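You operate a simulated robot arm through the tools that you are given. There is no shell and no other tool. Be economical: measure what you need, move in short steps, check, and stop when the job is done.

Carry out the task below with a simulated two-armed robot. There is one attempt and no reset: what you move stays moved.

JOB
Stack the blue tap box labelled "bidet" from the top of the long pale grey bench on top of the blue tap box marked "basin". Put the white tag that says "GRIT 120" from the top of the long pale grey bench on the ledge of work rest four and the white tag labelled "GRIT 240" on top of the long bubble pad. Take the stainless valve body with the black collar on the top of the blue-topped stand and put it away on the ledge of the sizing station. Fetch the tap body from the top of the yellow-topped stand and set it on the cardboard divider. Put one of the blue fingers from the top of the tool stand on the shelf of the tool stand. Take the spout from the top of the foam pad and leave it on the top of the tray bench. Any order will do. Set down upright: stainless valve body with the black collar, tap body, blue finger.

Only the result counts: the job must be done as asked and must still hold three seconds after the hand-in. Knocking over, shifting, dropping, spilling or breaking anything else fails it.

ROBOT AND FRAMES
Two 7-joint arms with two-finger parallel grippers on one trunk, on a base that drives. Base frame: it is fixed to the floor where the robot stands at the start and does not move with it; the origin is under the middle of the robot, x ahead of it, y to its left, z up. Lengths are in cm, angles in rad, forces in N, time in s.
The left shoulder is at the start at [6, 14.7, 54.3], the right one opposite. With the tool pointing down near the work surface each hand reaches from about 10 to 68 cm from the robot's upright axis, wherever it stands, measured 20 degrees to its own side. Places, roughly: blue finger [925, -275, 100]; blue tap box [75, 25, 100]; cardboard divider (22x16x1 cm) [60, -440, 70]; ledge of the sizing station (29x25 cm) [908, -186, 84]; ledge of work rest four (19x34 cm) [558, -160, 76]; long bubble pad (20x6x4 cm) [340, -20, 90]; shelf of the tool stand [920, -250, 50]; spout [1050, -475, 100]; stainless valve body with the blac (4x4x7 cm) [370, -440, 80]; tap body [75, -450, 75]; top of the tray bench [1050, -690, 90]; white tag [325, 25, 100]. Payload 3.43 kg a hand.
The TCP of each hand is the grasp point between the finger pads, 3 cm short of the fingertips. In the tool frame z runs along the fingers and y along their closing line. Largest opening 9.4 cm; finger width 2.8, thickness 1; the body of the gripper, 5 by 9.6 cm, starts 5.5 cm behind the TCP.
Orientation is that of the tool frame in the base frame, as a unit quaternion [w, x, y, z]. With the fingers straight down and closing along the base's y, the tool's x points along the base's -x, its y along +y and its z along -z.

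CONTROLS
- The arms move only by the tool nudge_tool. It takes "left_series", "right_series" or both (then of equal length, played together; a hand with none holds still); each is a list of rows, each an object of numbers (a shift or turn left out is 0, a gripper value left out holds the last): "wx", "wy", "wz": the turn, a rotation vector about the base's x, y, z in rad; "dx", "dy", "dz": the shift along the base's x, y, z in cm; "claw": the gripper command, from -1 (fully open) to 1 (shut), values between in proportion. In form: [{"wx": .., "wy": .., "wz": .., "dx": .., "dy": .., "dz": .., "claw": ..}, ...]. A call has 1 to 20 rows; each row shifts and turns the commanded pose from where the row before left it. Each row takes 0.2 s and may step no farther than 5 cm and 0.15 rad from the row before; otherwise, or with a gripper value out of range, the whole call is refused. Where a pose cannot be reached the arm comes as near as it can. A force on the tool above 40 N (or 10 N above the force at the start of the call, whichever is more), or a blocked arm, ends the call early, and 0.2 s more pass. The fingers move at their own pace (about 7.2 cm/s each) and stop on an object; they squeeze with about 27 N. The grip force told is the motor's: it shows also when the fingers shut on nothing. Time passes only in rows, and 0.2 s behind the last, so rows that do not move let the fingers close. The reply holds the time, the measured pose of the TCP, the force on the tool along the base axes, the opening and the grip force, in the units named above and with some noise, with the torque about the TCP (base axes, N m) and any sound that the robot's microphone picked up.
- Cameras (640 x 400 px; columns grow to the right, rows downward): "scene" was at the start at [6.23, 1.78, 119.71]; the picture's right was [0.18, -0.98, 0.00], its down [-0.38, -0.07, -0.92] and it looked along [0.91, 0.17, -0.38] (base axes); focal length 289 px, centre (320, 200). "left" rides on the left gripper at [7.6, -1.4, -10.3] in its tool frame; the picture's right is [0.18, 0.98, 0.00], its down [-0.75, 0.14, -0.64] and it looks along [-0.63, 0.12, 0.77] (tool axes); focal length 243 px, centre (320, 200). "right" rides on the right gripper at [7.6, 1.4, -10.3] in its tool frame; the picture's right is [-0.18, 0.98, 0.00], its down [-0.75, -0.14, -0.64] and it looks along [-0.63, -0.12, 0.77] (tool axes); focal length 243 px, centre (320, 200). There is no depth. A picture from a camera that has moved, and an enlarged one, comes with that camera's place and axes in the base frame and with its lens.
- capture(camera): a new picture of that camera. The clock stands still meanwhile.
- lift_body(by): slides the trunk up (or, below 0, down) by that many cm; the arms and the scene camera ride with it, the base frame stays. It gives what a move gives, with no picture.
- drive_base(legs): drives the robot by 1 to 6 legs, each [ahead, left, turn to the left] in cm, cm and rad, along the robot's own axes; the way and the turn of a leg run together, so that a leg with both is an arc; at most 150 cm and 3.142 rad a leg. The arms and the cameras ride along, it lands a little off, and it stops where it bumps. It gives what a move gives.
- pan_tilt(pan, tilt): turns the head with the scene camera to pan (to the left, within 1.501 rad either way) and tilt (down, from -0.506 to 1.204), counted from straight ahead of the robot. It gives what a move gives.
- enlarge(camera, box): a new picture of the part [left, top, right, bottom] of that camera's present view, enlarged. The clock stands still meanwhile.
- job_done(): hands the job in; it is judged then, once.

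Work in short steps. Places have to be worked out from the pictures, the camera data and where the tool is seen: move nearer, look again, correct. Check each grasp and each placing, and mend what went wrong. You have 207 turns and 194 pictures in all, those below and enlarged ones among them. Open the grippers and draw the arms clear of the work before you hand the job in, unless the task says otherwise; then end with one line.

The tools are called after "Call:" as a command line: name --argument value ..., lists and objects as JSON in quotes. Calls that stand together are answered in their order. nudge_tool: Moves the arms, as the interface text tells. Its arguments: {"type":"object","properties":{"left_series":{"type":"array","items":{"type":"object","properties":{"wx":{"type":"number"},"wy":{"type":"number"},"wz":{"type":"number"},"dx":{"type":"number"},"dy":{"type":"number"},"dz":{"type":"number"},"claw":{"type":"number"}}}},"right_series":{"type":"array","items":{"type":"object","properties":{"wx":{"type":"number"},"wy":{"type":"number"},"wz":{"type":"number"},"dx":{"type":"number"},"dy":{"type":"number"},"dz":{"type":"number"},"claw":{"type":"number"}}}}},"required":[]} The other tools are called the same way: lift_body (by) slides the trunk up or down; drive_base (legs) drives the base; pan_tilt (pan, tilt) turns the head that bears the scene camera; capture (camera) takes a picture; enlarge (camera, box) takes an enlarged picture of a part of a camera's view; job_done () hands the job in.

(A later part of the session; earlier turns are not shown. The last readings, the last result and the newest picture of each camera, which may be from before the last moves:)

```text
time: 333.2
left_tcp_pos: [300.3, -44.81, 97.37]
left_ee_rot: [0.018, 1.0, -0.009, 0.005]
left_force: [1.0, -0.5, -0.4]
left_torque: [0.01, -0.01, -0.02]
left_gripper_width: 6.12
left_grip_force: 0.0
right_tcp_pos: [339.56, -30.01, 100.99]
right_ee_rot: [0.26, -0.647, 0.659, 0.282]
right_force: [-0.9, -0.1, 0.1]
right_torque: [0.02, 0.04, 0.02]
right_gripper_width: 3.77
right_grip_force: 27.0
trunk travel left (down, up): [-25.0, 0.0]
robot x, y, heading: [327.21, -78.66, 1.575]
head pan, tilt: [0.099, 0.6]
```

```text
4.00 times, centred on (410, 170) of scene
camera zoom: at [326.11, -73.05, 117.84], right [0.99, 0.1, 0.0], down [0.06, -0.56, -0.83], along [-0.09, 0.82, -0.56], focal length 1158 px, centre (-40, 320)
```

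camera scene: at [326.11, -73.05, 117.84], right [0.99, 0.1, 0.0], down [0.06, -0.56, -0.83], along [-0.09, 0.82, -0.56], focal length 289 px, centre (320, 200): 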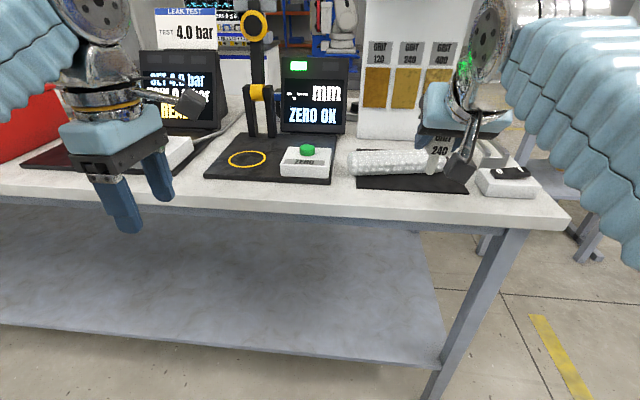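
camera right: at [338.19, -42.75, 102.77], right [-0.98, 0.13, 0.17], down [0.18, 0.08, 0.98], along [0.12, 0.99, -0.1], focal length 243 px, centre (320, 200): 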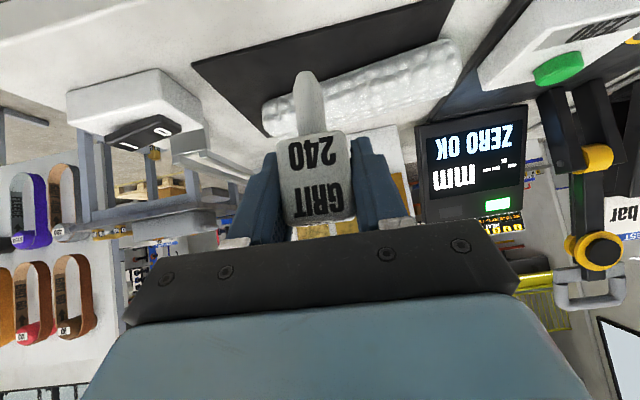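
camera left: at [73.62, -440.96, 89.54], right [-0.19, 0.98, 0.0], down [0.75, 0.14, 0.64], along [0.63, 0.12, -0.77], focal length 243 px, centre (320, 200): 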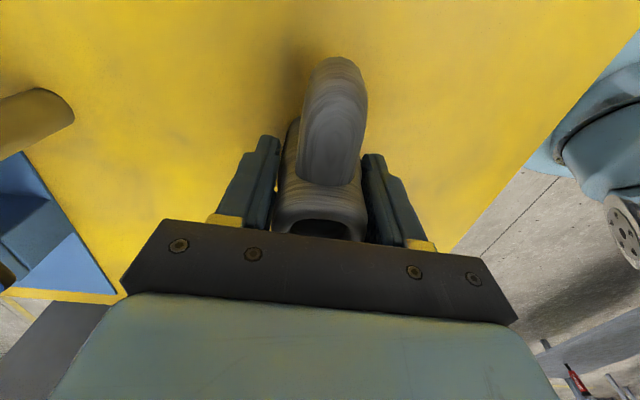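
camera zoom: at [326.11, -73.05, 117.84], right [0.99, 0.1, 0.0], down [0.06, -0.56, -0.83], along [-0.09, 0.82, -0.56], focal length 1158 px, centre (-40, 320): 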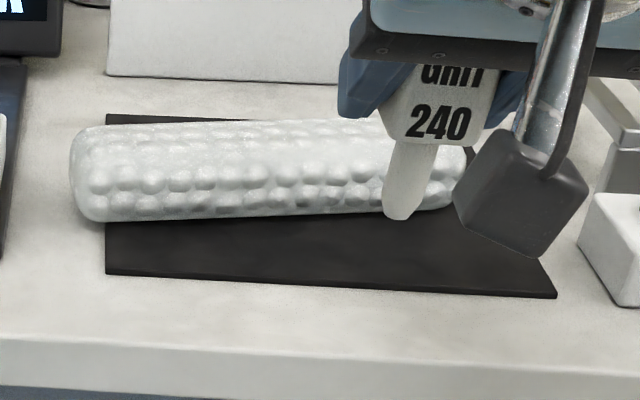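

Pad centre ≈(336.3,−17). I shift −3.4 in x and drive 12 cm ahead, which carries the peg over the pad.

Call:
nudge_tool --right_series '[{"dx": -1.7}, {"dx": -1.7}, {}]'

Call:
drive_base --legs '[[12.3, 0, -0.008]]'

Call:
enlarge --camera "right" --box '[180, 0, 500, 200]'

Call:
capture --camera "scene"

```text
time: 334.0
left_tcp_pos: [300.39, -44.91, 97.33]
left_ee_rot: [0.018, 1.0, -0.009, 0.005]
left_force: [0.3, 0.9, -0.8]
left_torque: [0.02, -0.02, -0.01]
left_gripper_width: 6.11
left_grip_force: 0.1
right_tcp_pos: [336.17, -30.16, 100.84]
right_ee_rot: [0.258, -0.647, 0.66, 0.282]
right_force: [0.6, 0.8, -0.2]
right_torque: [0.01, -0.03, 0.02]
right_gripper_width: 3.78
right_grip_force: 27.1
trunk travel left (down, up): [-25.0, 0.0]
robot x, y, heading: [327.28, -78.92, 1.579]
head pan, tilt: [0.099, 0.6]
```

```text
time: 335.3
left_tcp_pos: [300.66, -32.28, 97.38]
left_ee_rot: [0.018, 1.0, -0.012, 0.005]
left_force: [-0.6, -0.9, 1.2]
left_torque: [-0.03, 0.02, -0.01]
left_gripper_width: 6.1
left_grip_force: 0.1
right_tcp_pos: [336.69, -17.85, 100.81]
right_ee_rot: [0.261, -0.644, 0.663, 0.281]
right_force: [0.2, -1.0, -0.5]
right_torque: [0.01, -0.03, -0.01]
right_gripper_width: 3.79
right_grip_force: 27.3
trunk travel left (down, up): [-25.0, 0.0]
robot x, y, heading: [326.55, -66.27, 1.568]
head pan, tilt: [0.099, 0.6]
```

```text
2.00 times, centred on (340, 100) of right
camera zoom: at [335.14, -30.56, 102.7], right [-0.98, 0.14, 0.17], down [0.18, 0.08, 0.98], along [0.13, 0.99, -0.1], focal length 485 px, centre (280, 400)
```

zoom: 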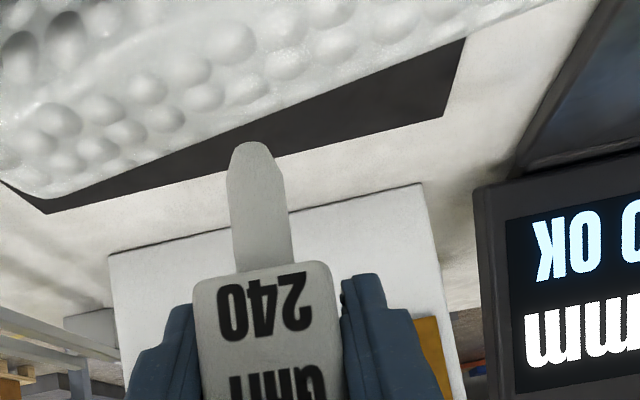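

```text
71 pictures are left
camera scene: at [326.15, -60.73, 117.84], right [1.0, 0.1, 0.0], down [0.05, -0.56, -0.83], along [-0.08, 0.82, -0.56], focal length 289 px, centre (320, 200)
```

scene: 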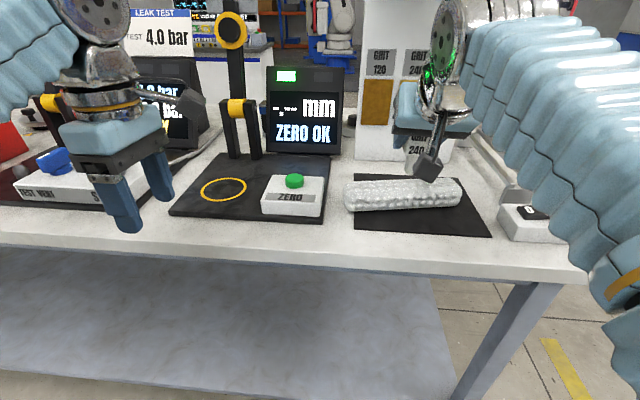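

I zoom the head view on peg and pad.

Call:
enlarge --camera "scene" --box '[330, 110, 490, 230]'

```text
3.33 times, centred on (410, 170) of scene
camera zoom: at [326.15, -60.73, 117.84], right [1.0, 0.1, 0.0], down [0.05, -0.56, -0.83], along [-0.08, 0.82, -0.56], focal length 965 px, centre (20, 300)
```

zoom: 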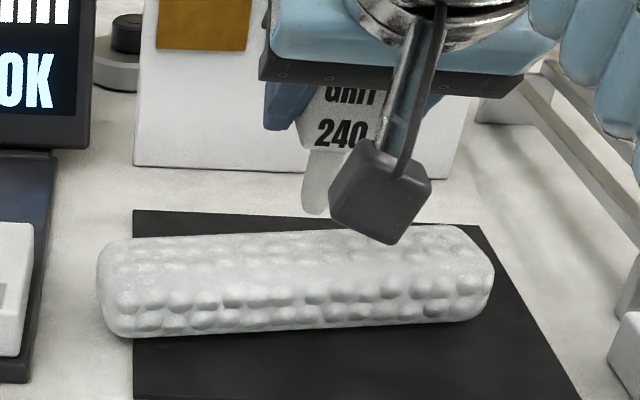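

The peg tip (y≈−17.3) is over the pad's middle (y −19.7…−14.5). I lower gently.

Call:
nudge_tool --right_series '[{"dz": -0.8}, {"dz": -0.4}, {"dz": -0.3}, {}]'

Call:
enlarge --camera "scene" --box '[330, 110, 490, 230]'

```text
time: 336.3
left_tcp_pos: [300.71, -32.2, 97.27]
left_ee_rot: [0.018, 1.0, -0.012, 0.005]
left_force: [-0.4, -0.2, 1.0]
left_torque: [0.03, -0.03, -0.01]
left_gripper_width: 6.11
left_grip_force: 0.0
right_tcp_pos: [336.73, -17.77, 99.31]
right_ee_rot: [0.26, -0.644, 0.662, 0.282]
right_force: [-0.8, -0.7, -0.2]
right_torque: [0.01, 0.0, 0.0]
right_gripper_width: 3.76
right_grip_force: 26.6
trunk travel left (down, up): [-25.0, 0.0]
robot x, y, heading: [326.92, -66.63, 1.566]
head pan, tilt: [0.099, 0.6]
```

```text
3.33 times, centred on (410, 170) of scene
camera zoom: at [326.15, -60.71, 117.84], right [1.0, 0.1, 0.0], down [0.05, -0.56, -0.82], along [-0.08, 0.82, -0.57], focal length 965 px, centre (20, 300)
```

zoom: 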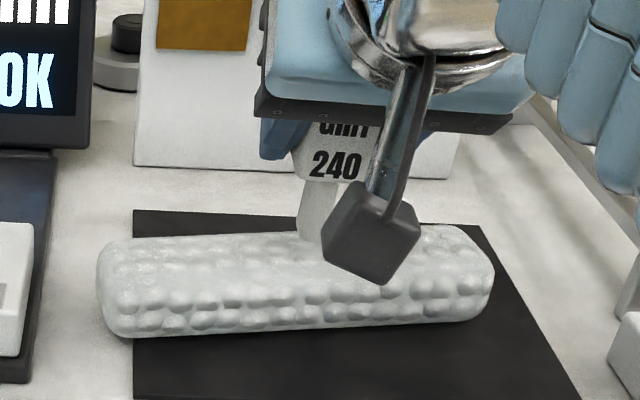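

Tip is a few mm above the top. I continue in small steps to feel contact.

Call:
nudge_tool --right_series '[{"dz": -0.2}, {"dz": -0.2}, {}]'

```text
time: 337.1
left_tcp_pos: [300.66, -32.28, 97.41]
left_ee_rot: [0.019, 1.0, -0.012, 0.005]
left_force: [-1.4, 0.1, 0.0]
left_torque: [0.02, 0.0, 0.01]
left_gripper_width: 6.11
left_grip_force: 0.1
right_tcp_pos: [336.58, -17.81, 98.97]
right_ee_rot: [0.26, -0.645, 0.662, 0.282]
right_force: [1.0, -0.4, -1.0]
right_torque: [-0.01, 0.01, 0.02]
right_gripper_width: 3.74
right_grip_force: 27.1
trunk travel left (down, up): [-25.0, 0.0]
robot x, y, heading: [326.95, -66.33, 1.566]
head pan, tilt: [0.099, 0.6]
```

No contact yet; I go on.

Call:
nudge_tool --right_series '[{"dz": -0.2}, {"dz": -0.2}, {}]'

Call:
enlarge --camera "right" --box '[180, 0, 500, 200]'

```text
time: 337.9
left_tcp_pos: [300.66, -32.34, 97.41]
left_ee_rot: [0.019, 1.0, -0.013, 0.005]
left_force: [0.3, -1.0, 0.0]
left_torque: [0.03, 0.01, 0.0]
left_gripper_width: 6.11
left_grip_force: 0.0
right_tcp_pos: [336.71, -17.85, 98.65]
right_ee_rot: [0.262, -0.643, 0.662, 0.282]
right_force: [1.1, 3.2, 15.0]
right_torque: [0.13, -0.06, 0.01]
right_gripper_width: 3.76
right_grip_force: 27.0
trunk travel left (down, up): [-25.0, 0.0]
robot x, y, heading: [326.77, -66.05, 1.567]
head pan, tilt: [0.099, 0.6]
```

```text
2.00 times, centred on (340, 100) of right
camera zoom: at [335.14, -30.56, 100.47], right [-0.98, 0.14, 0.17], down [0.18, 0.07, 0.98], along [0.13, 0.99, -0.1], focal length 485 px, centre (280, 400)
```

zoom: 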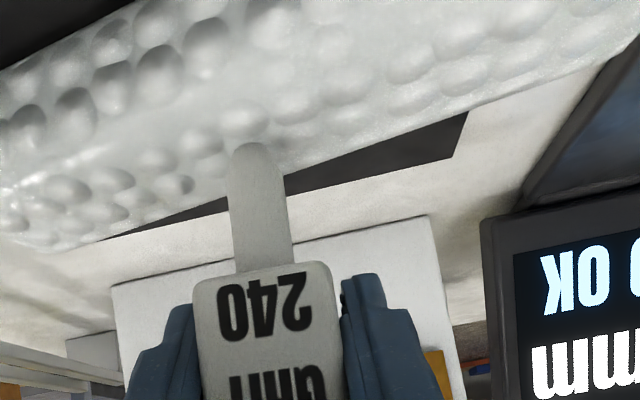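

Contact, but with a +y side force: the tip is slightly behind the crown. I lift, shift 1.2 toward −y and touch down again.

Call:
nudge_tool --right_series '[{"dz": 0.7}, {"dy": -1.2}, {"dz": -0.4}, {"dz": -0.2}, {}]'

Call:
enlarge --camera "right" --box '[180, 0, 500, 200]'

```text
time: 339.1
left_tcp_pos: [300.71, -32.25, 97.31]
left_ee_rot: [0.018, 1.0, -0.012, 0.005]
left_force: [-0.1, -0.1, 0.0]
left_torque: [-0.01, 0.01, -0.01]
left_gripper_width: 6.13
left_grip_force: 0.0
right_tcp_pos: [336.64, -19.19, 98.69]
right_ee_rot: [0.26, -0.644, 0.662, 0.282]
right_force: [0.5, -0.1, -0.3]
right_torque: [-0.03, -0.01, 0.02]
right_gripper_width: 3.79
right_grip_force: 26.5
trunk travel left (down, up): [-25.0, 0.0]
robot x, y, heading: [326.92, -66.73, 1.566]
head pan, tilt: [0.099, 0.6]
```

```text
2.00 times, centred on (340, 100) of right
camera zoom: at [335.1, -31.75, 100.6], right [-0.98, 0.14, 0.17], down [0.18, 0.08, 0.98], along [0.13, 0.99, -0.1], focal length 485 px, centre (280, 400)
```

zoom: 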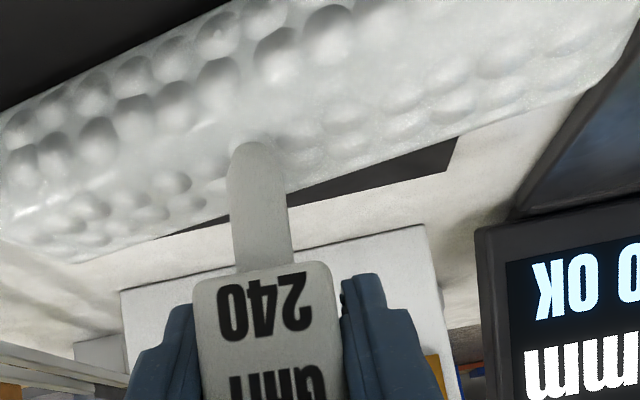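

The tip is now over the smooth middle strip. I lower to contact.

Call:
nudge_tool --right_series '[{"dz": -0.15}, {"dz": -0.15}, {}]'

```text
time: 339.9
left_tcp_pos: [300.65, -32.3, 97.34]
left_ee_rot: [0.017, 1.0, -0.012, 0.005]
left_force: [0.4, 0.2, -0.2]
left_torque: [0.01, 0.0, 0.0]
left_gripper_width: 6.12
left_grip_force: 0.1
right_tcp_pos: [336.66, -19.13, 98.66]
right_ee_rot: [0.261, -0.643, 0.662, 0.282]
right_force: [-1.1, 1.0, 14.9]
right_torque: [0.02, 0.06, -0.04]
right_gripper_width: 3.75
right_grip_force: 27.1
trunk travel left (down, up): [-25.0, 0.0]
robot x, y, heading: [327.11, -66.68, 1.571]
head pan, tilt: [0.099, 0.6]
```

Nearly pure vertical contact. I ease off, open only slightly and watch whether it stands.

Call:
nudge_tool --right_series '[{"dz": 0.12}, {"claw": 0.1}, {}, {}, {}]'

Call:
enlarge --camera "right" --box '[180, 0, 500, 200]'

```text
time: 341.1
left_tcp_pos: [300.7, -32.37, 97.41]
left_ee_rot: [0.019, 1.0, -0.012, 0.005]
left_force: [0.9, 0.0, 0.1]
left_torque: [0.0, 0.01, -0.03]
left_gripper_width: 6.11
left_grip_force: 0.1
right_tcp_pos: [336.75, -19.16, 98.62]
right_ee_rot: [0.261, -0.643, 0.663, 0.281]
right_force: [0.0, 0.0, 0.5]
right_torque: [0.01, 0.04, -0.04]
right_gripper_width: 4.22
right_grip_force: 0.0
trunk travel left (down, up): [-25.0, 0.0]
robot x, y, heading: [326.67, -66.1, 1.568]
head pan, tilt: [0.099, 0.6]
```

```text
2.00 times, centred on (340, 100) of right
camera zoom: at [335.15, -31.8, 100.44], right [-0.98, 0.14, 0.17], down [0.18, 0.08, 0.98], along [0.13, 0.99, -0.1], focal length 485 px, centre (280, 400)
```

zoom: 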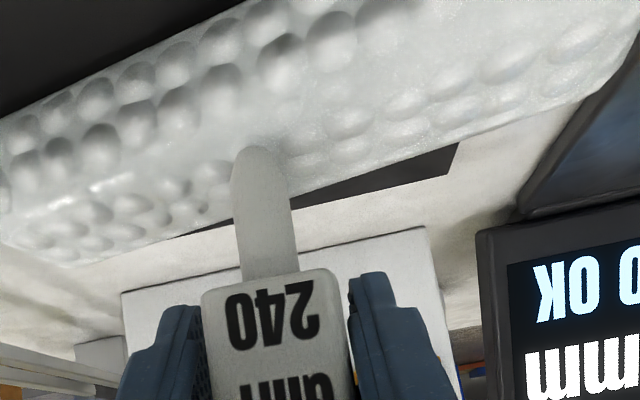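

Still upright. I open further and wait.

Call:
nudge_tool --right_series '[{"claw": -0.1}, {"claw": -0.3}, {}, {}, {}, {}]'

Call:
enlarge --camera "right" --box '[180, 0, 500, 200]'

```text
time: 342.5
left_tcp_pos: [300.66, -32.28, 97.33]
left_ee_rot: [0.018, 1.0, -0.012, 0.005]
left_force: [-0.2, 0.4, 0.3]
left_torque: [0.01, 0.0, 0.02]
left_gripper_width: 6.1
left_grip_force: 0.2
right_tcp_pos: [336.66, -19.12, 98.57]
right_ee_rot: [0.261, -0.643, 0.663, 0.281]
right_force: [-0.3, -0.4, -0.3]
right_torque: [-0.01, -0.01, 0.03]
right_gripper_width: 6.11
right_grip_force: 0.1
trunk travel left (down, up): [-25.0, 0.0]
robot x, y, heading: [326.82, -66.42, 1.567]
head pan, tilt: [0.099, 0.6]
```

```text
2.00 times, centred on (340, 100) of right
camera zoom: at [335.15, -31.8, 100.44], right [-0.98, 0.14, 0.17], down [0.18, 0.08, 0.98], along [0.13, 0.99, -0.1], focal length 485 px, centre (280, 400)
```

zoom: 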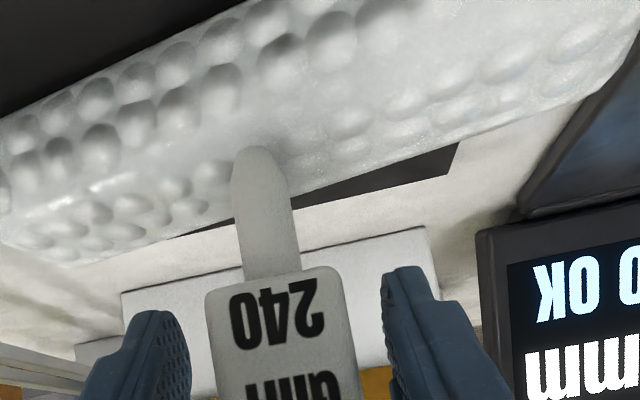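

It stands free. I retreat along the finger axis and check.

Call:
nudge_tool --right_series '[{"dy": -1.5, "dz": 0.8}, {"dy": -2, "dz": 0.8}, {"dy": -2.5, "dz": 0.5}, {"dy": -3}, {}]'

Call:
drive_base --legs '[[-30, 0, 0]]'

Call:
capture --camera "right"

```text
time: 343.7
left_tcp_pos: [300.57, -32.28, 97.33]
left_ee_rot: [0.018, 1.0, -0.012, 0.005]
left_force: [-0.6, -0.4, -0.6]
left_torque: [0.01, -0.02, 0.02]
left_gripper_width: 6.11
left_grip_force: 0.1
right_tcp_pos: [336.76, -28.02, 100.8]
right_ee_rot: [0.26, -0.644, 0.663, 0.281]
right_force: [0.6, -0.3, 0.0]
right_torque: [0.04, -0.03, 0.01]
right_gripper_width: 6.09
right_grip_force: 0.2
trunk travel left (down, up): [-25.0, 0.0]
robot x, y, heading: [326.63, -66.55, 1.569]
head pan, tilt: [0.099, 0.6]
```

```text
time: 345.7
left_tcp_pos: [300.68, -62.47, 97.24]
left_ee_rot: [0.018, 1.0, -0.014, 0.005]
left_force: [0.0, 0.4, -1.1]
left_torque: [-0.01, 0.03, 0.01]
left_gripper_width: 6.12
left_grip_force: 0.1
right_tcp_pos: [336.66, -58.32, 100.73]
right_ee_rot: [0.261, -0.643, 0.664, 0.28]
right_force: [0.1, -0.5, -0.4]
right_torque: [-0.04, 0.0, -0.01]
right_gripper_width: 6.1
right_grip_force: 0.1
trunk travel left (down, up): [-25.0, 0.0]
robot x, y, heading: [326.82, -96.69, 1.562]
head pan, tilt: [0.099, 0.6]
```

```text
64 pictures are left
camera right: at [335.2, -71.01, 102.62], right [-0.98, 0.15, 0.17], down [0.18, 0.08, 0.98], along [0.13, 0.99, -0.1], focal length 243 px, centre (320, 200)
```

right: 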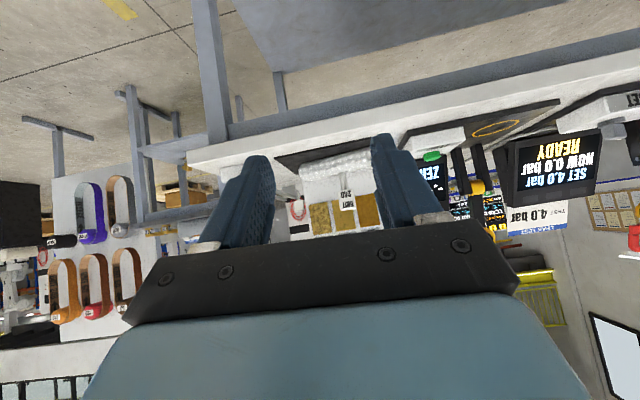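

GRIT 240 stands on the pad. Next the valve body at ≈(366,−437) on the blue-topped stand: I drive round to face it.

Call:
drive_base --legs '[[0, -108, 0], [0, 0, 1.57], [0, 0, 1.57], [145, 0, 0], [95, 0, 0], [0, -82, 0]]'

Call:
pan_tilt --pan 0.1 --tilt 0.6

Call:
capture --camera "scene"

```text
time: 374.3
left_tcp_pos: [369.37, -368.49, 97.29]
left_ee_rot: [-0.004, 0.043, 0.999, 0.018]
left_force: [-0.1, -0.3, -0.2]
left_torque: [0.02, -0.01, -0.02]
left_gripper_width: 6.12
left_grip_force: 0.0
right_tcp_pos: [333.05, -370.47, 100.84]
right_ee_rot: [0.273, 0.682, 0.623, -0.269]
right_force: [0.6, 0.5, -0.1]
right_torque: [0.01, 0.0, 0.01]
right_gripper_width: 6.1
right_grip_force: 0.0
trunk travel left (down, up): [-25.0, 0.0]
robot x, y, heading: [345.33, -332.45, -1.633]
head pan, tilt: [0.099, 0.6]
```

```text
time: 374.9
left_tcp_pos: [369.37, -368.47, 97.19]
left_ee_rot: [-0.005, 0.044, 0.999, 0.018]
left_force: [0.1, -0.2, -0.1]
left_torque: [0.02, -0.01, -0.01]
left_gripper_width: 6.1
left_grip_force: 0.2
right_tcp_pos: [332.95, -370.4, 100.75]
right_ee_rot: [0.273, 0.682, 0.622, -0.27]
right_force: [-0.3, -0.1, -0.2]
right_torque: [0.01, -0.01, -0.01]
right_gripper_width: 6.1
right_grip_force: 0.0
trunk travel left (down, up): [-25.0, 0.0]
robot x, y, heading: [345.34, -332.64, -1.637]
head pan, tilt: [0.099, 0.6]
```

```text
63 pictures are left
camera scene: at [345.93, -338.33, 117.84], right [-1.0, -0.03, 0.0], down [-0.02, 0.56, -0.83], along [0.03, -0.82, -0.56], focal length 289 px, centre (320, 200)
```

scene: 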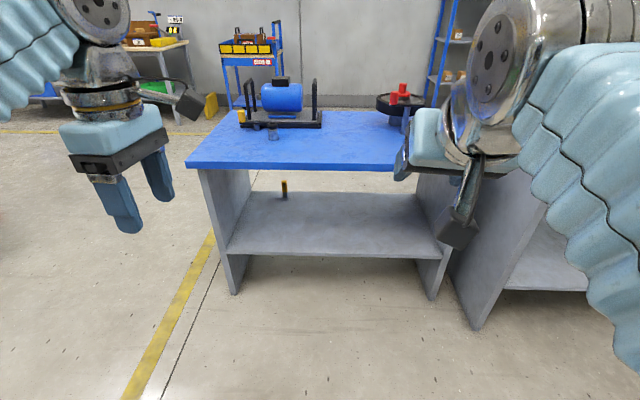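

I zoom on the valve.

Call:
enlarge --camera "scene" --box '[220, 70, 340, 170]'

Call:
drive_base --legs '[[0, 0, 0.066], [48, 7, 0]]'

Call:
enlarge --camera "scene" --box '[180, 60, 380, 200]'

```text
4.00 times, centred on (280, 120) of scene
camera zoom: at [345.93, -338.33, 117.84], right [-1.0, -0.03, 0.0], down [-0.02, 0.56, -0.83], along [0.03, -0.82, -0.56], focal length 1158 px, centre (480, 520)
```

zoom: 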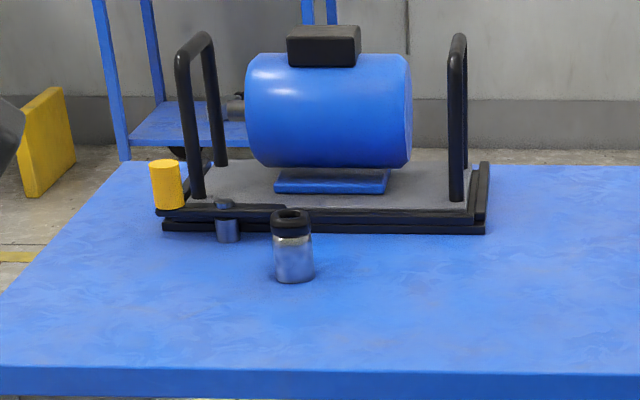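

```text
time: 378.4
left_tcp_pos: [377.42, -417.43, 97.41]
left_ee_rot: [-0.004, 0.02, 1.0, 0.018]
left_force: [0.1, 0.3, -0.4]
left_torque: [-0.01, 0.01, 0.04]
left_gripper_width: 6.12
left_grip_force: 0.1
right_tcp_pos: [341.32, -421.11, 100.85]
right_ee_rot: [0.279, 0.667, 0.639, -0.263]
right_force: [-0.9, -0.8, 1.0]
right_torque: [-0.02, -0.01, -0.01]
right_gripper_width: 6.1
right_grip_force: 0.1
trunk travel left (down, up): [-25.0, 0.0]
robot x, y, heading: [351.71, -382.59, -1.587]
head pan, tilt: [0.099, 0.6]
```

```text
2.86 times, centred on (280, 130) of scene
camera zoom: at [352.6, -388.44, 117.84], right [-1.0, -0.08, 0.0], down [-0.05, 0.56, -0.83], along [0.07, -0.82, -0.56], focal length 827 px, centre (434, 400)
```

zoom: 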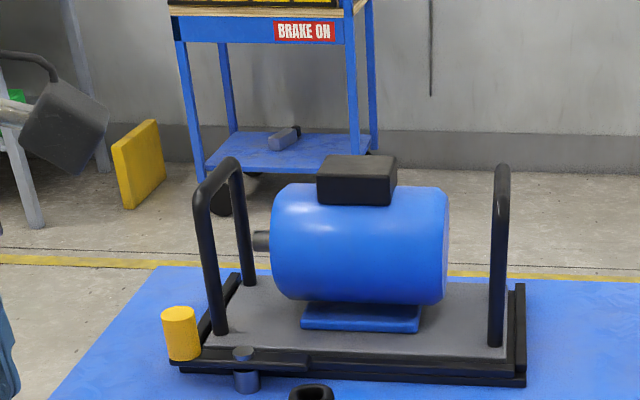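

Two views place the valve at ≈(367.5,−444.5), stand top z≈73.3, valve top ≈80. I drive 12 cm closer and bring the left hand over it at lower height.

Call:
drive_base --legs '[[12, 0, 0.015]]'

Call:
nudge_tool --left_series '[{"dz": -3, "claw": -0.8}, {"dz": -3}, {"dx": -3, "dy": -3.5}, {"dx": -3, "dy": -3.5}, {"dx": -3, "dy": -3.5}, {"dx": -0.5, "dy": -3.5}, {}]'

Call:
capture --camera "left"

```text
time: 379.6
left_tcp_pos: [377.97, -429.09, 97.35]
left_ee_rot: [-0.005, 0.01, 1.0, 0.018]
left_force: [-0.3, -0.6, 0.0]
left_torque: [0.01, 0.04, 0.01]
left_gripper_width: 6.1
left_grip_force: 0.0
right_tcp_pos: [341.77, -433.51, 100.87]
right_ee_rot: [0.282, 0.661, 0.645, -0.26]
right_force: [-0.8, 0.4, -0.1]
right_torque: [0.01, 0.02, 0.03]
right_gripper_width: 6.11
right_grip_force: 0.0
trunk travel left (down, up): [-25.0, 0.0]
robot x, y, heading: [351.33, -395.05, -1.57]
head pan, tilt: [0.099, 0.6]
```

```text
time: 381.2
left_tcp_pos: [368.34, -443.12, 91.5]
left_ee_rot: [-0.006, 0.011, 1.0, 0.019]
left_force: [0.0, 0.0, 0.6]
left_torque: [-0.01, 0.01, 0.01]
left_gripper_width: 8.46
left_grip_force: 0.1
right_tcp_pos: [341.77, -433.63, 100.76]
right_ee_rot: [0.282, 0.661, 0.645, -0.261]
right_force: [0.2, -1.0, -0.1]
right_torque: [0.03, 0.02, -0.01]
right_gripper_width: 6.11
right_grip_force: 0.2
trunk travel left (down, up): [-25.0, 0.0]
robot x, y, heading: [351.48, -395.04, -1.571]
head pan, tilt: [0.099, 0.6]
```

```text
60 pictures are left
camera left: at [360.72, -444.69, 101.77], right [-0.16, 0.99, 0.04], down [0.76, 0.1, 0.64], along [0.63, 0.13, -0.77], focal length 243 px, centre (320, 200)
```

left: 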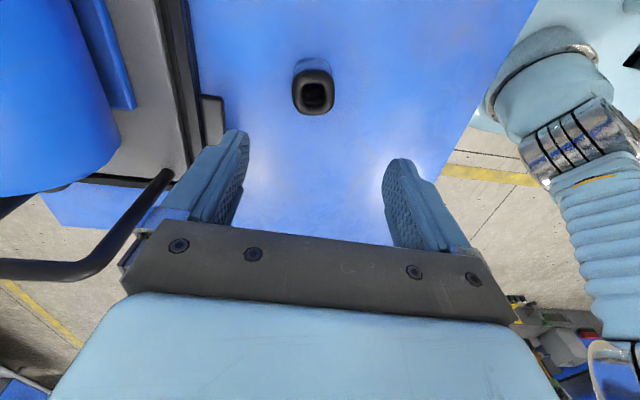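

Valve axis ≈(367.3,−443.5). I level the hand and descend to z≈77, then close.

Call:
nudge_tool --left_series '[{"dx": -1, "dy": -0.4, "dz": -3, "wx": -0.036}, {"dz": -4}, {"dz": -4}, {"dz": -3.3}, {}, {"claw": 0.0}, {"claw": 0.7}, {"claw": 1}, {"claw": 1}]'

Call:
capture --camera "left"

```text
time: 383.2
left_tcp_pos: [367.24, -443.39, 77.05]
left_ee_rot: [-0.004, 0.01, 1.0, -0.001]
left_force: [-1.2, 8.5, 23.3]
left_torque: [0.77, -0.3, 0.15]
left_gripper_width: 3.96
left_grip_force: 26.8
right_tcp_pos: [341.65, -433.31, 100.74]
right_ee_rot: [0.282, 0.661, 0.644, -0.261]
right_force: [0.1, 1.1, -0.3]
right_torque: [-0.03, 0.01, 0.0]
right_gripper_width: 6.13
right_grip_force: 0.0
trunk travel left (down, up): [-25.0, 0.0]
robot x, y, heading: [351.62, -395.02, -1.567]
head pan, tilt: [0.099, 0.6]
```

```text
59 pictures are left
camera left: at [359.51, -444.73, 87.38], right [-0.16, 0.99, 0.0], down [0.76, 0.13, 0.63], along [0.63, 0.1, -0.77], focal length 243 px, centre (320, 200)
```

left: 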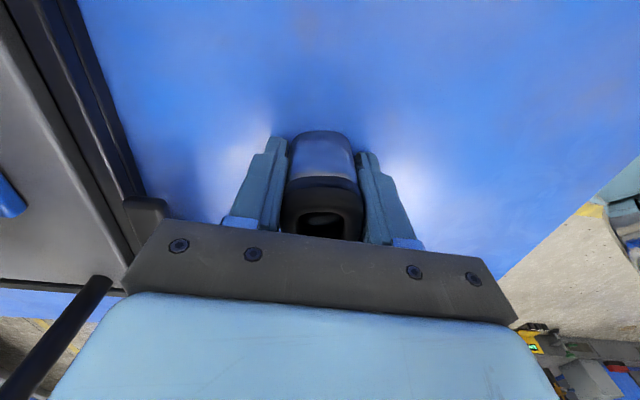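

Gripped (3.96 cm). The fingertips press the stand a bit, so I lift straight away.

Call:
nudge_tool --left_series '[{"dz": 1}, {"dz": 3}, {"dz": 4}, {"dz": 4}, {"dz": 2, "dy": 2}, {"dy": 4}, {"dy": 4}, {}]'

Call:
capture --camera "left"

```text
time: 385.0
left_tcp_pos: [367.36, -433.63, 91.03]
left_ee_rot: [-0.004, 0.011, 1.0, 0.0]
left_force: [-0.4, -0.5, -3.2]
left_torque: [-0.01, 0.02, 0.02]
left_gripper_width: 3.96
left_grip_force: 27.0
right_tcp_pos: [341.84, -433.53, 100.82]
right_ee_rot: [0.282, 0.661, 0.645, -0.26]
right_force: [-0.3, -0.6, -0.1]
right_torque: [0.01, 0.01, -0.03]
right_gripper_width: 6.11
right_grip_force: 0.1
trunk travel left (down, up): [-25.0, 0.0]
robot x, y, heading: [351.63, -394.88, -1.572]
head pan, tilt: [0.099, 0.6]
```

```text
58 pictures are left
camera left: at [359.73, -434.96, 101.46], right [-0.16, 0.99, 0.0], down [0.76, 0.12, 0.64], along [0.63, 0.11, -0.77], focal length 243 px, centre (320, 200)
```

left: 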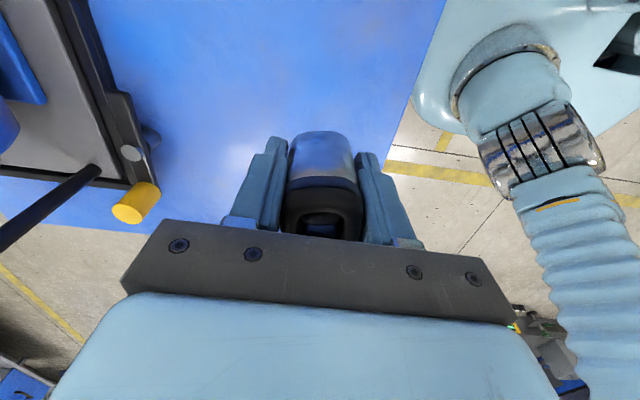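

The valve is held. I back out, turn to face +x and look along the way east.

Call:
drive_base --legs '[[-60, 0, 0], [0, 0, 1.57], [70, 0, 0]]'

Call:
pan_tilt --pan 0.0 --tilt 0.25

Call:
capture --camera "scene"

```text
time: 395.6
left_tcp_pos: [461.26, -323.49, 91.08]
left_ee_rot: [-0.003, -0.683, 0.731, -0.004]
left_force: [0.5, -0.3, -3.3]
left_torque: [0.01, 0.02, 0.03]
left_gripper_width: 3.97
left_grip_force: 27.4
right_tcp_pos: [460.06, -349.02, 100.77]
right_ee_rot: [0.383, 0.033, 0.923, 0.007]
right_force: [0.0, -0.4, -0.6]
right_torque: [-0.01, 0.01, 0.01]
right_gripper_width: 6.11
right_grip_force: 0.2
trunk travel left (down, up): [-25.0, 0.0]
robot x, y, heading: [421.77, -337.06, -0.047]
head pan, tilt: [0.099, 0.6]
```

```text
time: 396.4
left_tcp_pos: [461.34, -323.48, 91.16]
left_ee_rot: [-0.004, -0.683, 0.731, -0.003]
left_force: [-0.5, 0.7, -3.2]
left_torque: [-0.01, -0.02, -0.03]
left_gripper_width: 3.94
left_grip_force: 27.5
right_tcp_pos: [460.04, -349.01, 100.73]
right_ee_rot: [0.384, 0.032, 0.923, 0.006]
right_force: [-0.8, 0.7, -0.7]
right_torque: [0.02, 0.0, -0.01]
right_gripper_width: 6.1
right_grip_force: 0.0
trunk travel left (down, up): [-25.0, 0.0]
robot x, y, heading: [421.83, -337.47, -0.049]
head pan, tilt: [0.0, 0.25]
```

```text
57 pictures are left
camera scene: at [428.31, -337.67, 121.05], right [-0.05, -1.0, 0.0], down [-0.25, 0.01, -0.97], along [0.97, -0.04, -0.25], focal length 289 px, centre (320, 200)
```

scene: 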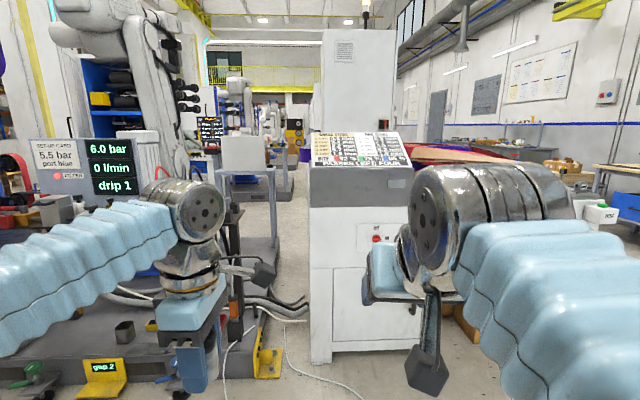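

A white machine blocks straight ahead. I move to x≈455, y≈−415 and look east past its right side.

Call:
drive_base --legs '[[32, 0, 0.048], [0, -85, 0]]'

Call:
pan_tilt --pan 0.0 --tilt 0.25

Call:
capture --camera "scene"

```text
time: 402.7
left_tcp_pos: [492.9, -407.86, 91.08]
left_ee_rot: [-0.003, -0.698, 0.717, -0.004]
left_force: [-0.1, -0.2, -4.0]
left_torque: [-0.01, 0.0, 0.02]
left_gripper_width: 3.98
left_grip_force: 27.1
right_tcp_pos: [492.7, -433.38, 100.66]
right_ee_rot: [0.383, 0.014, 0.924, 0.014]
right_force: [0.8, -0.7, -0.1]
right_torque: [0.0, -0.01, -0.02]
right_gripper_width: 6.13
right_grip_force: 0.1
trunk travel left (down, up): [-25.0, 0.0]
robot x, y, heading: [454.16, -423.29, -0.001]
head pan, tilt: [0.0, 0.25]
```

```text
time: 403.3
left_tcp_pos: [492.81, -407.9, 91.15]
left_ee_rot: [-0.003, -0.698, 0.716, -0.003]
left_force: [0.5, -0.2, -3.5]
left_torque: [0.01, 0.0, 0.0]
left_gripper_width: 3.96
left_grip_force: 26.8
right_tcp_pos: [492.72, -433.48, 100.7]
right_ee_rot: [0.383, 0.013, 0.923, 0.015]
right_force: [1.4, -0.3, -0.9]
right_torque: [-0.01, -0.04, -0.02]
right_gripper_width: 6.13
right_grip_force: 0.1
trunk travel left (down, up): [-25.0, 0.0]
robot x, y, heading: [454.21, -423.95, -0.007]
head pan, tilt: [0.0, 0.25]
```

```text
56 pictures are left
camera scene: at [460.54, -423.51, 121.06], right [-0.01, -1.0, 0.0], down [-0.25, 0.0, -0.97], along [0.97, 0.0, -0.25], focal length 289 px, centre (320, 200)
```

scene: 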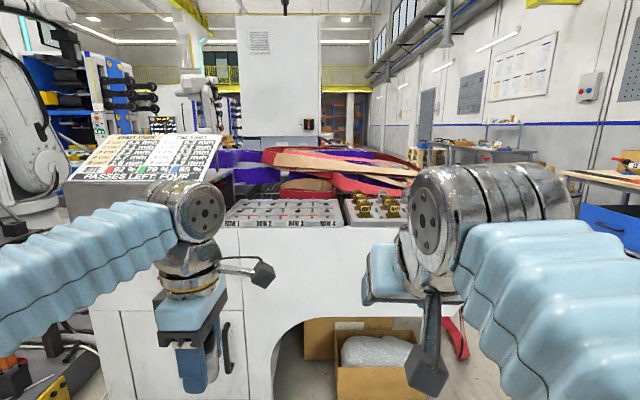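

A white bench extends further right. I look to the right for the passage.

Call:
pan_tilt --pan -0.75 --tilt 0.35

Call:
capture --camera "scene"

```text
time: 404.4
left_tcp_pos: [492.9, -408.03, 91.12]
left_ee_rot: [-0.003, -0.698, 0.716, -0.002]
left_force: [0.4, 0.1, -3.3]
left_torque: [-0.03, 0.02, 0.0]
left_gripper_width: 3.97
left_grip_force: 26.9
right_tcp_pos: [492.67, -433.52, 100.81]
right_ee_rot: [0.383, 0.013, 0.924, 0.014]
right_force: [0.3, -0.1, -0.9]
right_torque: [-0.06, 0.0, 0.02]
right_gripper_width: 6.13
right_grip_force: 0.1
trunk travel left (down, up): [-25.0, 0.0]
robot x, y, heading: [454.3, -423.68, -0.005]
head pan, tilt: [-0.75, 0.351]
```

```text
55 pictures are left
camera scene: at [457.98, -429.85, 120.12], right [-0.69, -0.73, 0.0], down [-0.25, 0.24, -0.94], along [0.68, -0.64, -0.34], focal length 289 px, centre (320, 200)
```

scene: 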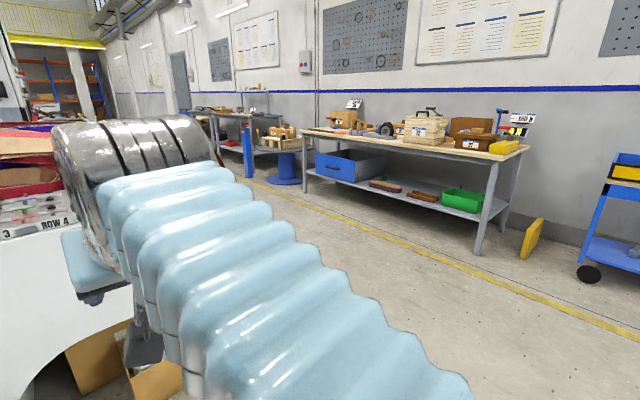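

A wide lane lies at y≈−560. I drive there and go east 280 cm.

Call:
drive_base --legs '[[0, -134, 0], [145, 0, 0], [145, 0, 0]]'

Call:
pan_tilt --pan 0.45 --tilt 0.25

Call:
capture --camera "scene"

```text
time: 424.8
left_tcp_pos: [777.45, -554.74, 91.11]
left_ee_rot: [-0.003, -0.694, 0.72, -0.003]
left_force: [-0.5, 0.0, -3.2]
left_torque: [-0.04, 0.01, 0.01]
left_gripper_width: 3.96
left_grip_force: 26.5
right_tcp_pos: [776.77, -580.24, 100.74]
right_ee_rot: [0.383, 0.019, 0.923, 0.012]
right_force: [0.8, 0.3, 0.2]
right_torque: [0.01, 0.04, 0.0]
right_gripper_width: 6.14
right_grip_force: 0.1
trunk travel left (down, up): [-25.0, 0.0]
robot x, y, heading: [738.58, -569.87, -0.019]
head pan, tilt: [-0.75, 0.351]
```

```text
time: 426.2
left_tcp_pos: [777.45, -554.82, 91.07]
left_ee_rot: [-0.003, -0.694, 0.72, -0.002]
left_force: [0.8, 0.0, -2.9]
left_torque: [0.0, 0.04, 0.01]
left_gripper_width: 3.95
left_grip_force: 26.9
right_tcp_pos: [776.84, -580.27, 100.85]
right_ee_rot: [0.384, 0.02, 0.923, 0.011]
right_force: [0.8, 0.9, 0.6]
right_torque: [-0.01, -0.02, -0.02]
right_gripper_width: 6.1
right_grip_force: 0.0
trunk travel left (down, up): [-25.0, 0.0]
robot x, y, heading: [738.58, -569.87, -0.018]
head pan, tilt: [0.45, 0.25]
```

```text
54 pictures are left
camera scene: at [744.03, -565.78, 121.06], right [0.42, -0.91, 0.0], down [-0.22, -0.1, -0.97], along [0.88, 0.41, -0.25], focal length 289 px, centre (320, 200)
```

scene: 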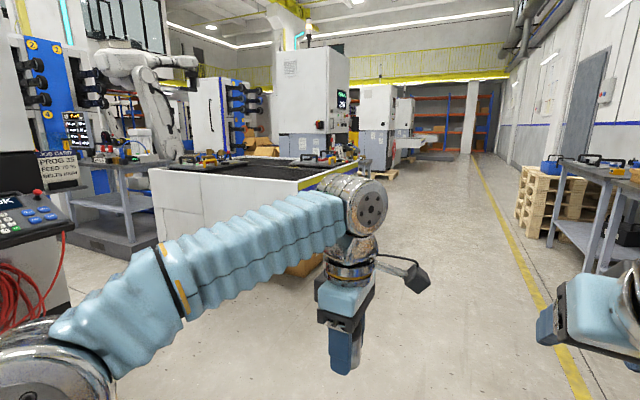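

I enlarge the left part to identify the tool stand and sizing station.

Call:
enlarge --camera "scene" --box '[0, 100, 360, 280]'

```text
1.78 times, centred on (180, 190) of scene
camera zoom: at [744.03, -565.78, 121.06], right [0.42, -0.91, 0.0], down [-0.22, -0.1, -0.97], along [0.88, 0.41, -0.25], focal length 514 px, centre (569, 218)
```

zoom: 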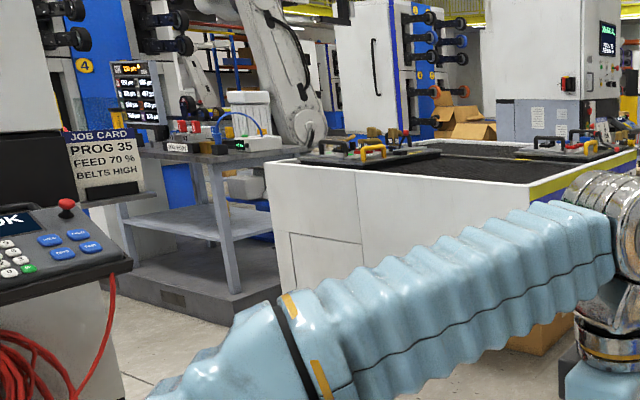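

The stand on a plinth near (895…, −305) is the tool stand; the foam bench is beyond it. I move to x≈830, y≈−530 and look north along the gap.

Call:
drive_base --legs '[[92, 35, 0.018]]'

Call:
pan_tilt --pan 1.35 --tilt 0.4

Call:
capture --camera "scene"

```text
time: 431.2
left_tcp_pos: [866.33, -518.95, 91.1]
left_ee_rot: [-0.003, -0.702, 0.713, -0.003]
left_force: [-0.8, -0.3, -2.8]
left_torque: [-0.01, -0.01, 0.01]
left_gripper_width: 3.93
left_grip_force: 26.9
right_tcp_pos: [866.38, -544.47, 100.73]
right_ee_rot: [0.382, 0.008, 0.924, 0.017]
right_force: [0.6, 0.2, -0.3]
right_torque: [-0.04, 0.01, 0.02]
right_gripper_width: 6.11
right_grip_force: 0.0
trunk travel left (down, up): [-25.0, 0.0]
robot x, y, heading: [827.71, -535.03, -0.0]
head pan, tilt: [0.45, 0.25]
```

```text
time: 432.4
left_tcp_pos: [866.27, -518.94, 91.03]
left_ee_rot: [-0.003, -0.702, 0.712, -0.003]
left_force: [-0.7, 0.7, -3.1]
left_torque: [-0.01, 0.01, -0.02]
left_gripper_width: 3.94
left_grip_force: 26.7
right_tcp_pos: [866.39, -544.49, 100.75]
right_ee_rot: [0.383, 0.009, 0.924, 0.017]
right_force: [-0.6, 0.1, -1.0]
right_torque: [0.01, -0.05, 0.02]
right_gripper_width: 6.1
right_grip_force: 0.1
trunk travel left (down, up): [-25.0, 0.0]
robot x, y, heading: [827.85, -534.56, 0.009]
head pan, tilt: [1.349, 0.4]
```

```text
52 pictures are left
camera scene: at [826.86, -525.8, 119.66], right [0.98, -0.22, 0.0], down [-0.08, -0.38, -0.92], along [0.2, 0.9, -0.39], focal length 289 px, centre (320, 200)
```

scene: 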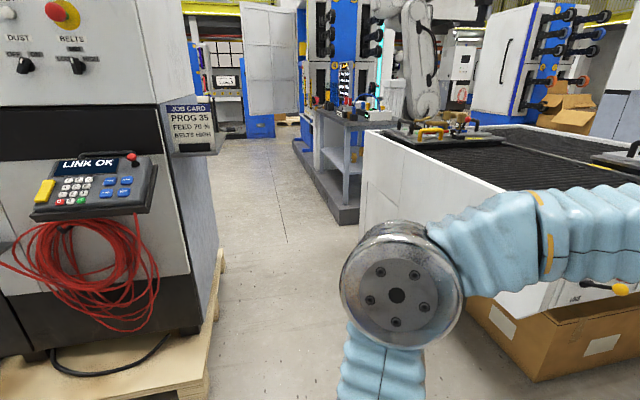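

The corridor x≈800…890 is free. Facing +x at x≈836 I sidestep north, first 160 cm.

Call:
drive_base --legs '[[7, 0, -0.008], [0, 80, 0], [0, 80, 0]]'

Call:
pan_tilt --pan 0.9 --tilt 0.45

Call:
capture --camera "scene"

```text
time: 441.2
left_tcp_pos: [875.68, -358.76, 91.17]
left_ee_rot: [-0.004, -0.695, 0.719, -0.003]
left_force: [0.0, -0.7, -2.7]
left_torque: [0.0, -0.01, 0.0]
left_gripper_width: 3.97
left_grip_force: 27.3
right_tcp_pos: [875.28, -384.35, 100.85]
right_ee_rot: [0.383, 0.017, 0.923, 0.013]
right_force: [-0.3, -0.1, -0.8]
right_torque: [-0.01, 0.0, -0.01]
right_gripper_width: 6.11
right_grip_force: 0.1
trunk travel left (down, up): [-25.0, 0.0]
robot x, y, heading: [836.1, -374.16, -0.013]
head pan, tilt: [1.349, 0.4]
```

```text
time: 442.1
left_tcp_pos: [875.62, -358.67, 91.06]
left_ee_rot: [-0.003, -0.695, 0.719, -0.004]
left_force: [0.3, -0.1, -2.8]
left_torque: [0.01, 0.0, -0.03]
left_gripper_width: 3.95
left_grip_force: 27.5
right_tcp_pos: [875.29, -384.35, 100.75]
right_ee_rot: [0.384, 0.017, 0.923, 0.013]
right_force: [0.6, 0.2, 0.0]
right_torque: [0.03, 0.0, -0.02]
right_gripper_width: 6.12
right_grip_force: 0.0
trunk travel left (down, up): [-25.0, 0.0]
robot x, y, heading: [836.54, -374.01, -0.008]
head pan, tilt: [0.901, 0.45]
```

```text
51 pictures are left
camera scene: at [839.68, -366.81, 119.19], right [0.78, -0.63, 0.0], down [-0.27, -0.34, -0.9], along [0.57, 0.7, -0.44], focal length 289 px, centre (320, 200)
```

scene: 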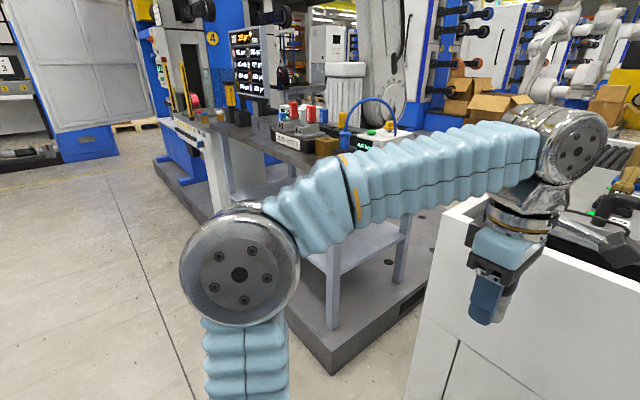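

I enlarge to identify the tool stand's items and the sizing station's ledge.

Call:
enlarge --camera "scene" --box '[140, 20, 440, 220]'

```text
2.00 times, centred on (290, 120) of scene
camera zoom: at [839.68, -366.81, 119.19], right [0.78, -0.63, 0.0], down [-0.27, -0.34, -0.9], along [0.57, 0.7, -0.44], focal length 579 px, centre (380, 360)
```

zoom: 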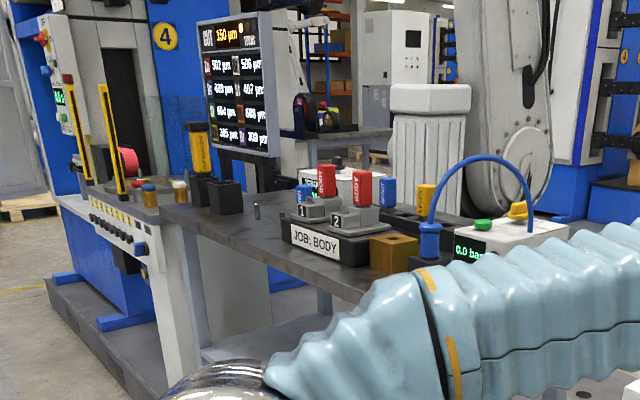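

The sizing station's ledge lies past the tool stand, around (905,−186). I sidestep further north, a little farther out.

Call:
drive_base --legs '[[-8, 0, 0.01], [0, 85, 0], [0, 78, 0]]'

Call:
pan_tilt --pan 0.0 --tilt 0.5

Call:
capture --camera "scene"

```text
time: 451.0
left_tcp_pos: [868.6, -196.69, 91.02]
left_ee_rot: [-0.003, -0.697, 0.717, -0.003]
left_force: [0.3, 0.0, -2.9]
left_torque: [0.0, 0.04, 0.0]
left_gripper_width: 3.95
left_grip_force: 26.8
right_tcp_pos: [868.19, -222.07, 100.77]
right_ee_rot: [0.383, 0.015, 0.924, 0.014]
right_force: [0.5, 1.0, -0.7]
right_torque: [0.04, -0.04, 0.01]
right_gripper_width: 6.09
right_grip_force: 0.0
trunk travel left (down, up): [-25.0, 0.0]
robot x, y, heading: [829.73, -211.95, -0.01]
head pan, tilt: [0.901, 0.45]
```

```text
time: 452.2
left_tcp_pos: [868.56, -196.62, 91.02]
left_ee_rot: [-0.003, -0.697, 0.718, -0.003]
left_force: [-0.1, -1.4, -2.8]
left_torque: [0.01, 0.01, 0.0]
left_gripper_width: 3.97
left_grip_force: 27.4
right_tcp_pos: [868.29, -222.09, 100.7]
right_ee_rot: [0.383, 0.015, 0.923, 0.014]
right_force: [0.5, -0.6, -0.8]
right_torque: [0.02, 0.0, 0.0]
right_gripper_width: 6.09
right_grip_force: 0.1
trunk travel left (down, up): [-25.0, 0.0]
robot x, y, heading: [829.49, -211.99, -0.005]
head pan, tilt: [0.0, 0.499]
```

```text
49 pictures are left
camera scene: at [835.91, -212.03, 118.75], right [-0.01, -1.0, 0.0], down [-0.48, 0.0, -0.88], along [0.88, -0.01, -0.48], focal length 289 px, centre (320, 200)
```

scene: 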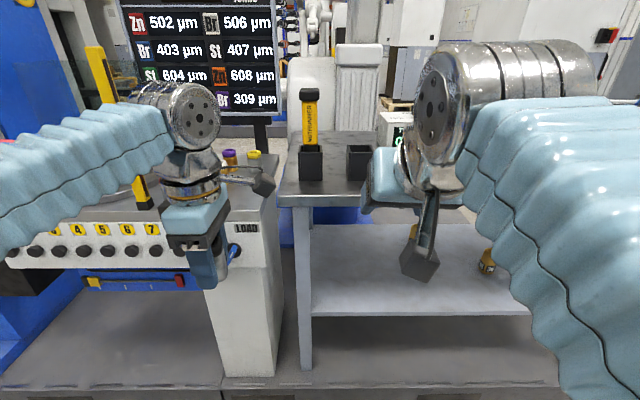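

I see "LOAD" ledge ahead-left behind the left hand. I shift the left hand right-ward (−y) to uncover it.

Call:
nudge_tool --left_series '[{"dy": 4.5}, {"dy": 4.5}, {"dy": 4.5}, {"dy": 4.5}, {"dy": 4.5}, {}]'

Call:
enlarge --camera "scene" --box '[100, 90, 340, 250]'

```text
time: 453.6
left_tcp_pos: [869.0, -173.82, 90.83]
left_ee_rot: [-0.003, -0.698, 0.716, -0.002]
left_force: [0.4, 0.3, -3.7]
left_torque: [-0.02, 0.04, -0.01]
left_gripper_width: 3.97
left_grip_force: 26.7
right_tcp_pos: [868.27, -222.0, 100.68]
right_ee_rot: [0.383, 0.015, 0.923, 0.014]
right_force: [-0.4, 0.6, 1.0]
right_torque: [-0.05, 0.02, 0.0]
right_gripper_width: 6.1
right_grip_force: 0.1
trunk travel left (down, up): [-25.0, 0.0]
robot x, y, heading: [829.82, -211.95, -0.002]
head pan, tilt: [0.0, 0.499]
```

```text
2.50 times, centred on (220, 170) of scene
camera zoom: at [835.91, -212.0, 118.75], right [-0.01, -1.0, 0.0], down [-0.48, 0.0, -0.88], along [0.88, -0.01, -0.48], focal length 723 px, centre (570, 275)
```

zoom: 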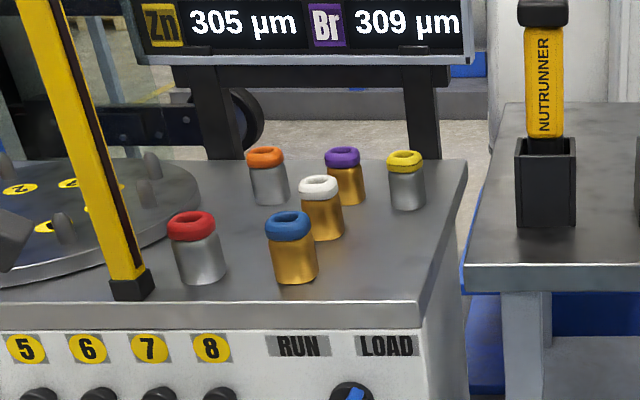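

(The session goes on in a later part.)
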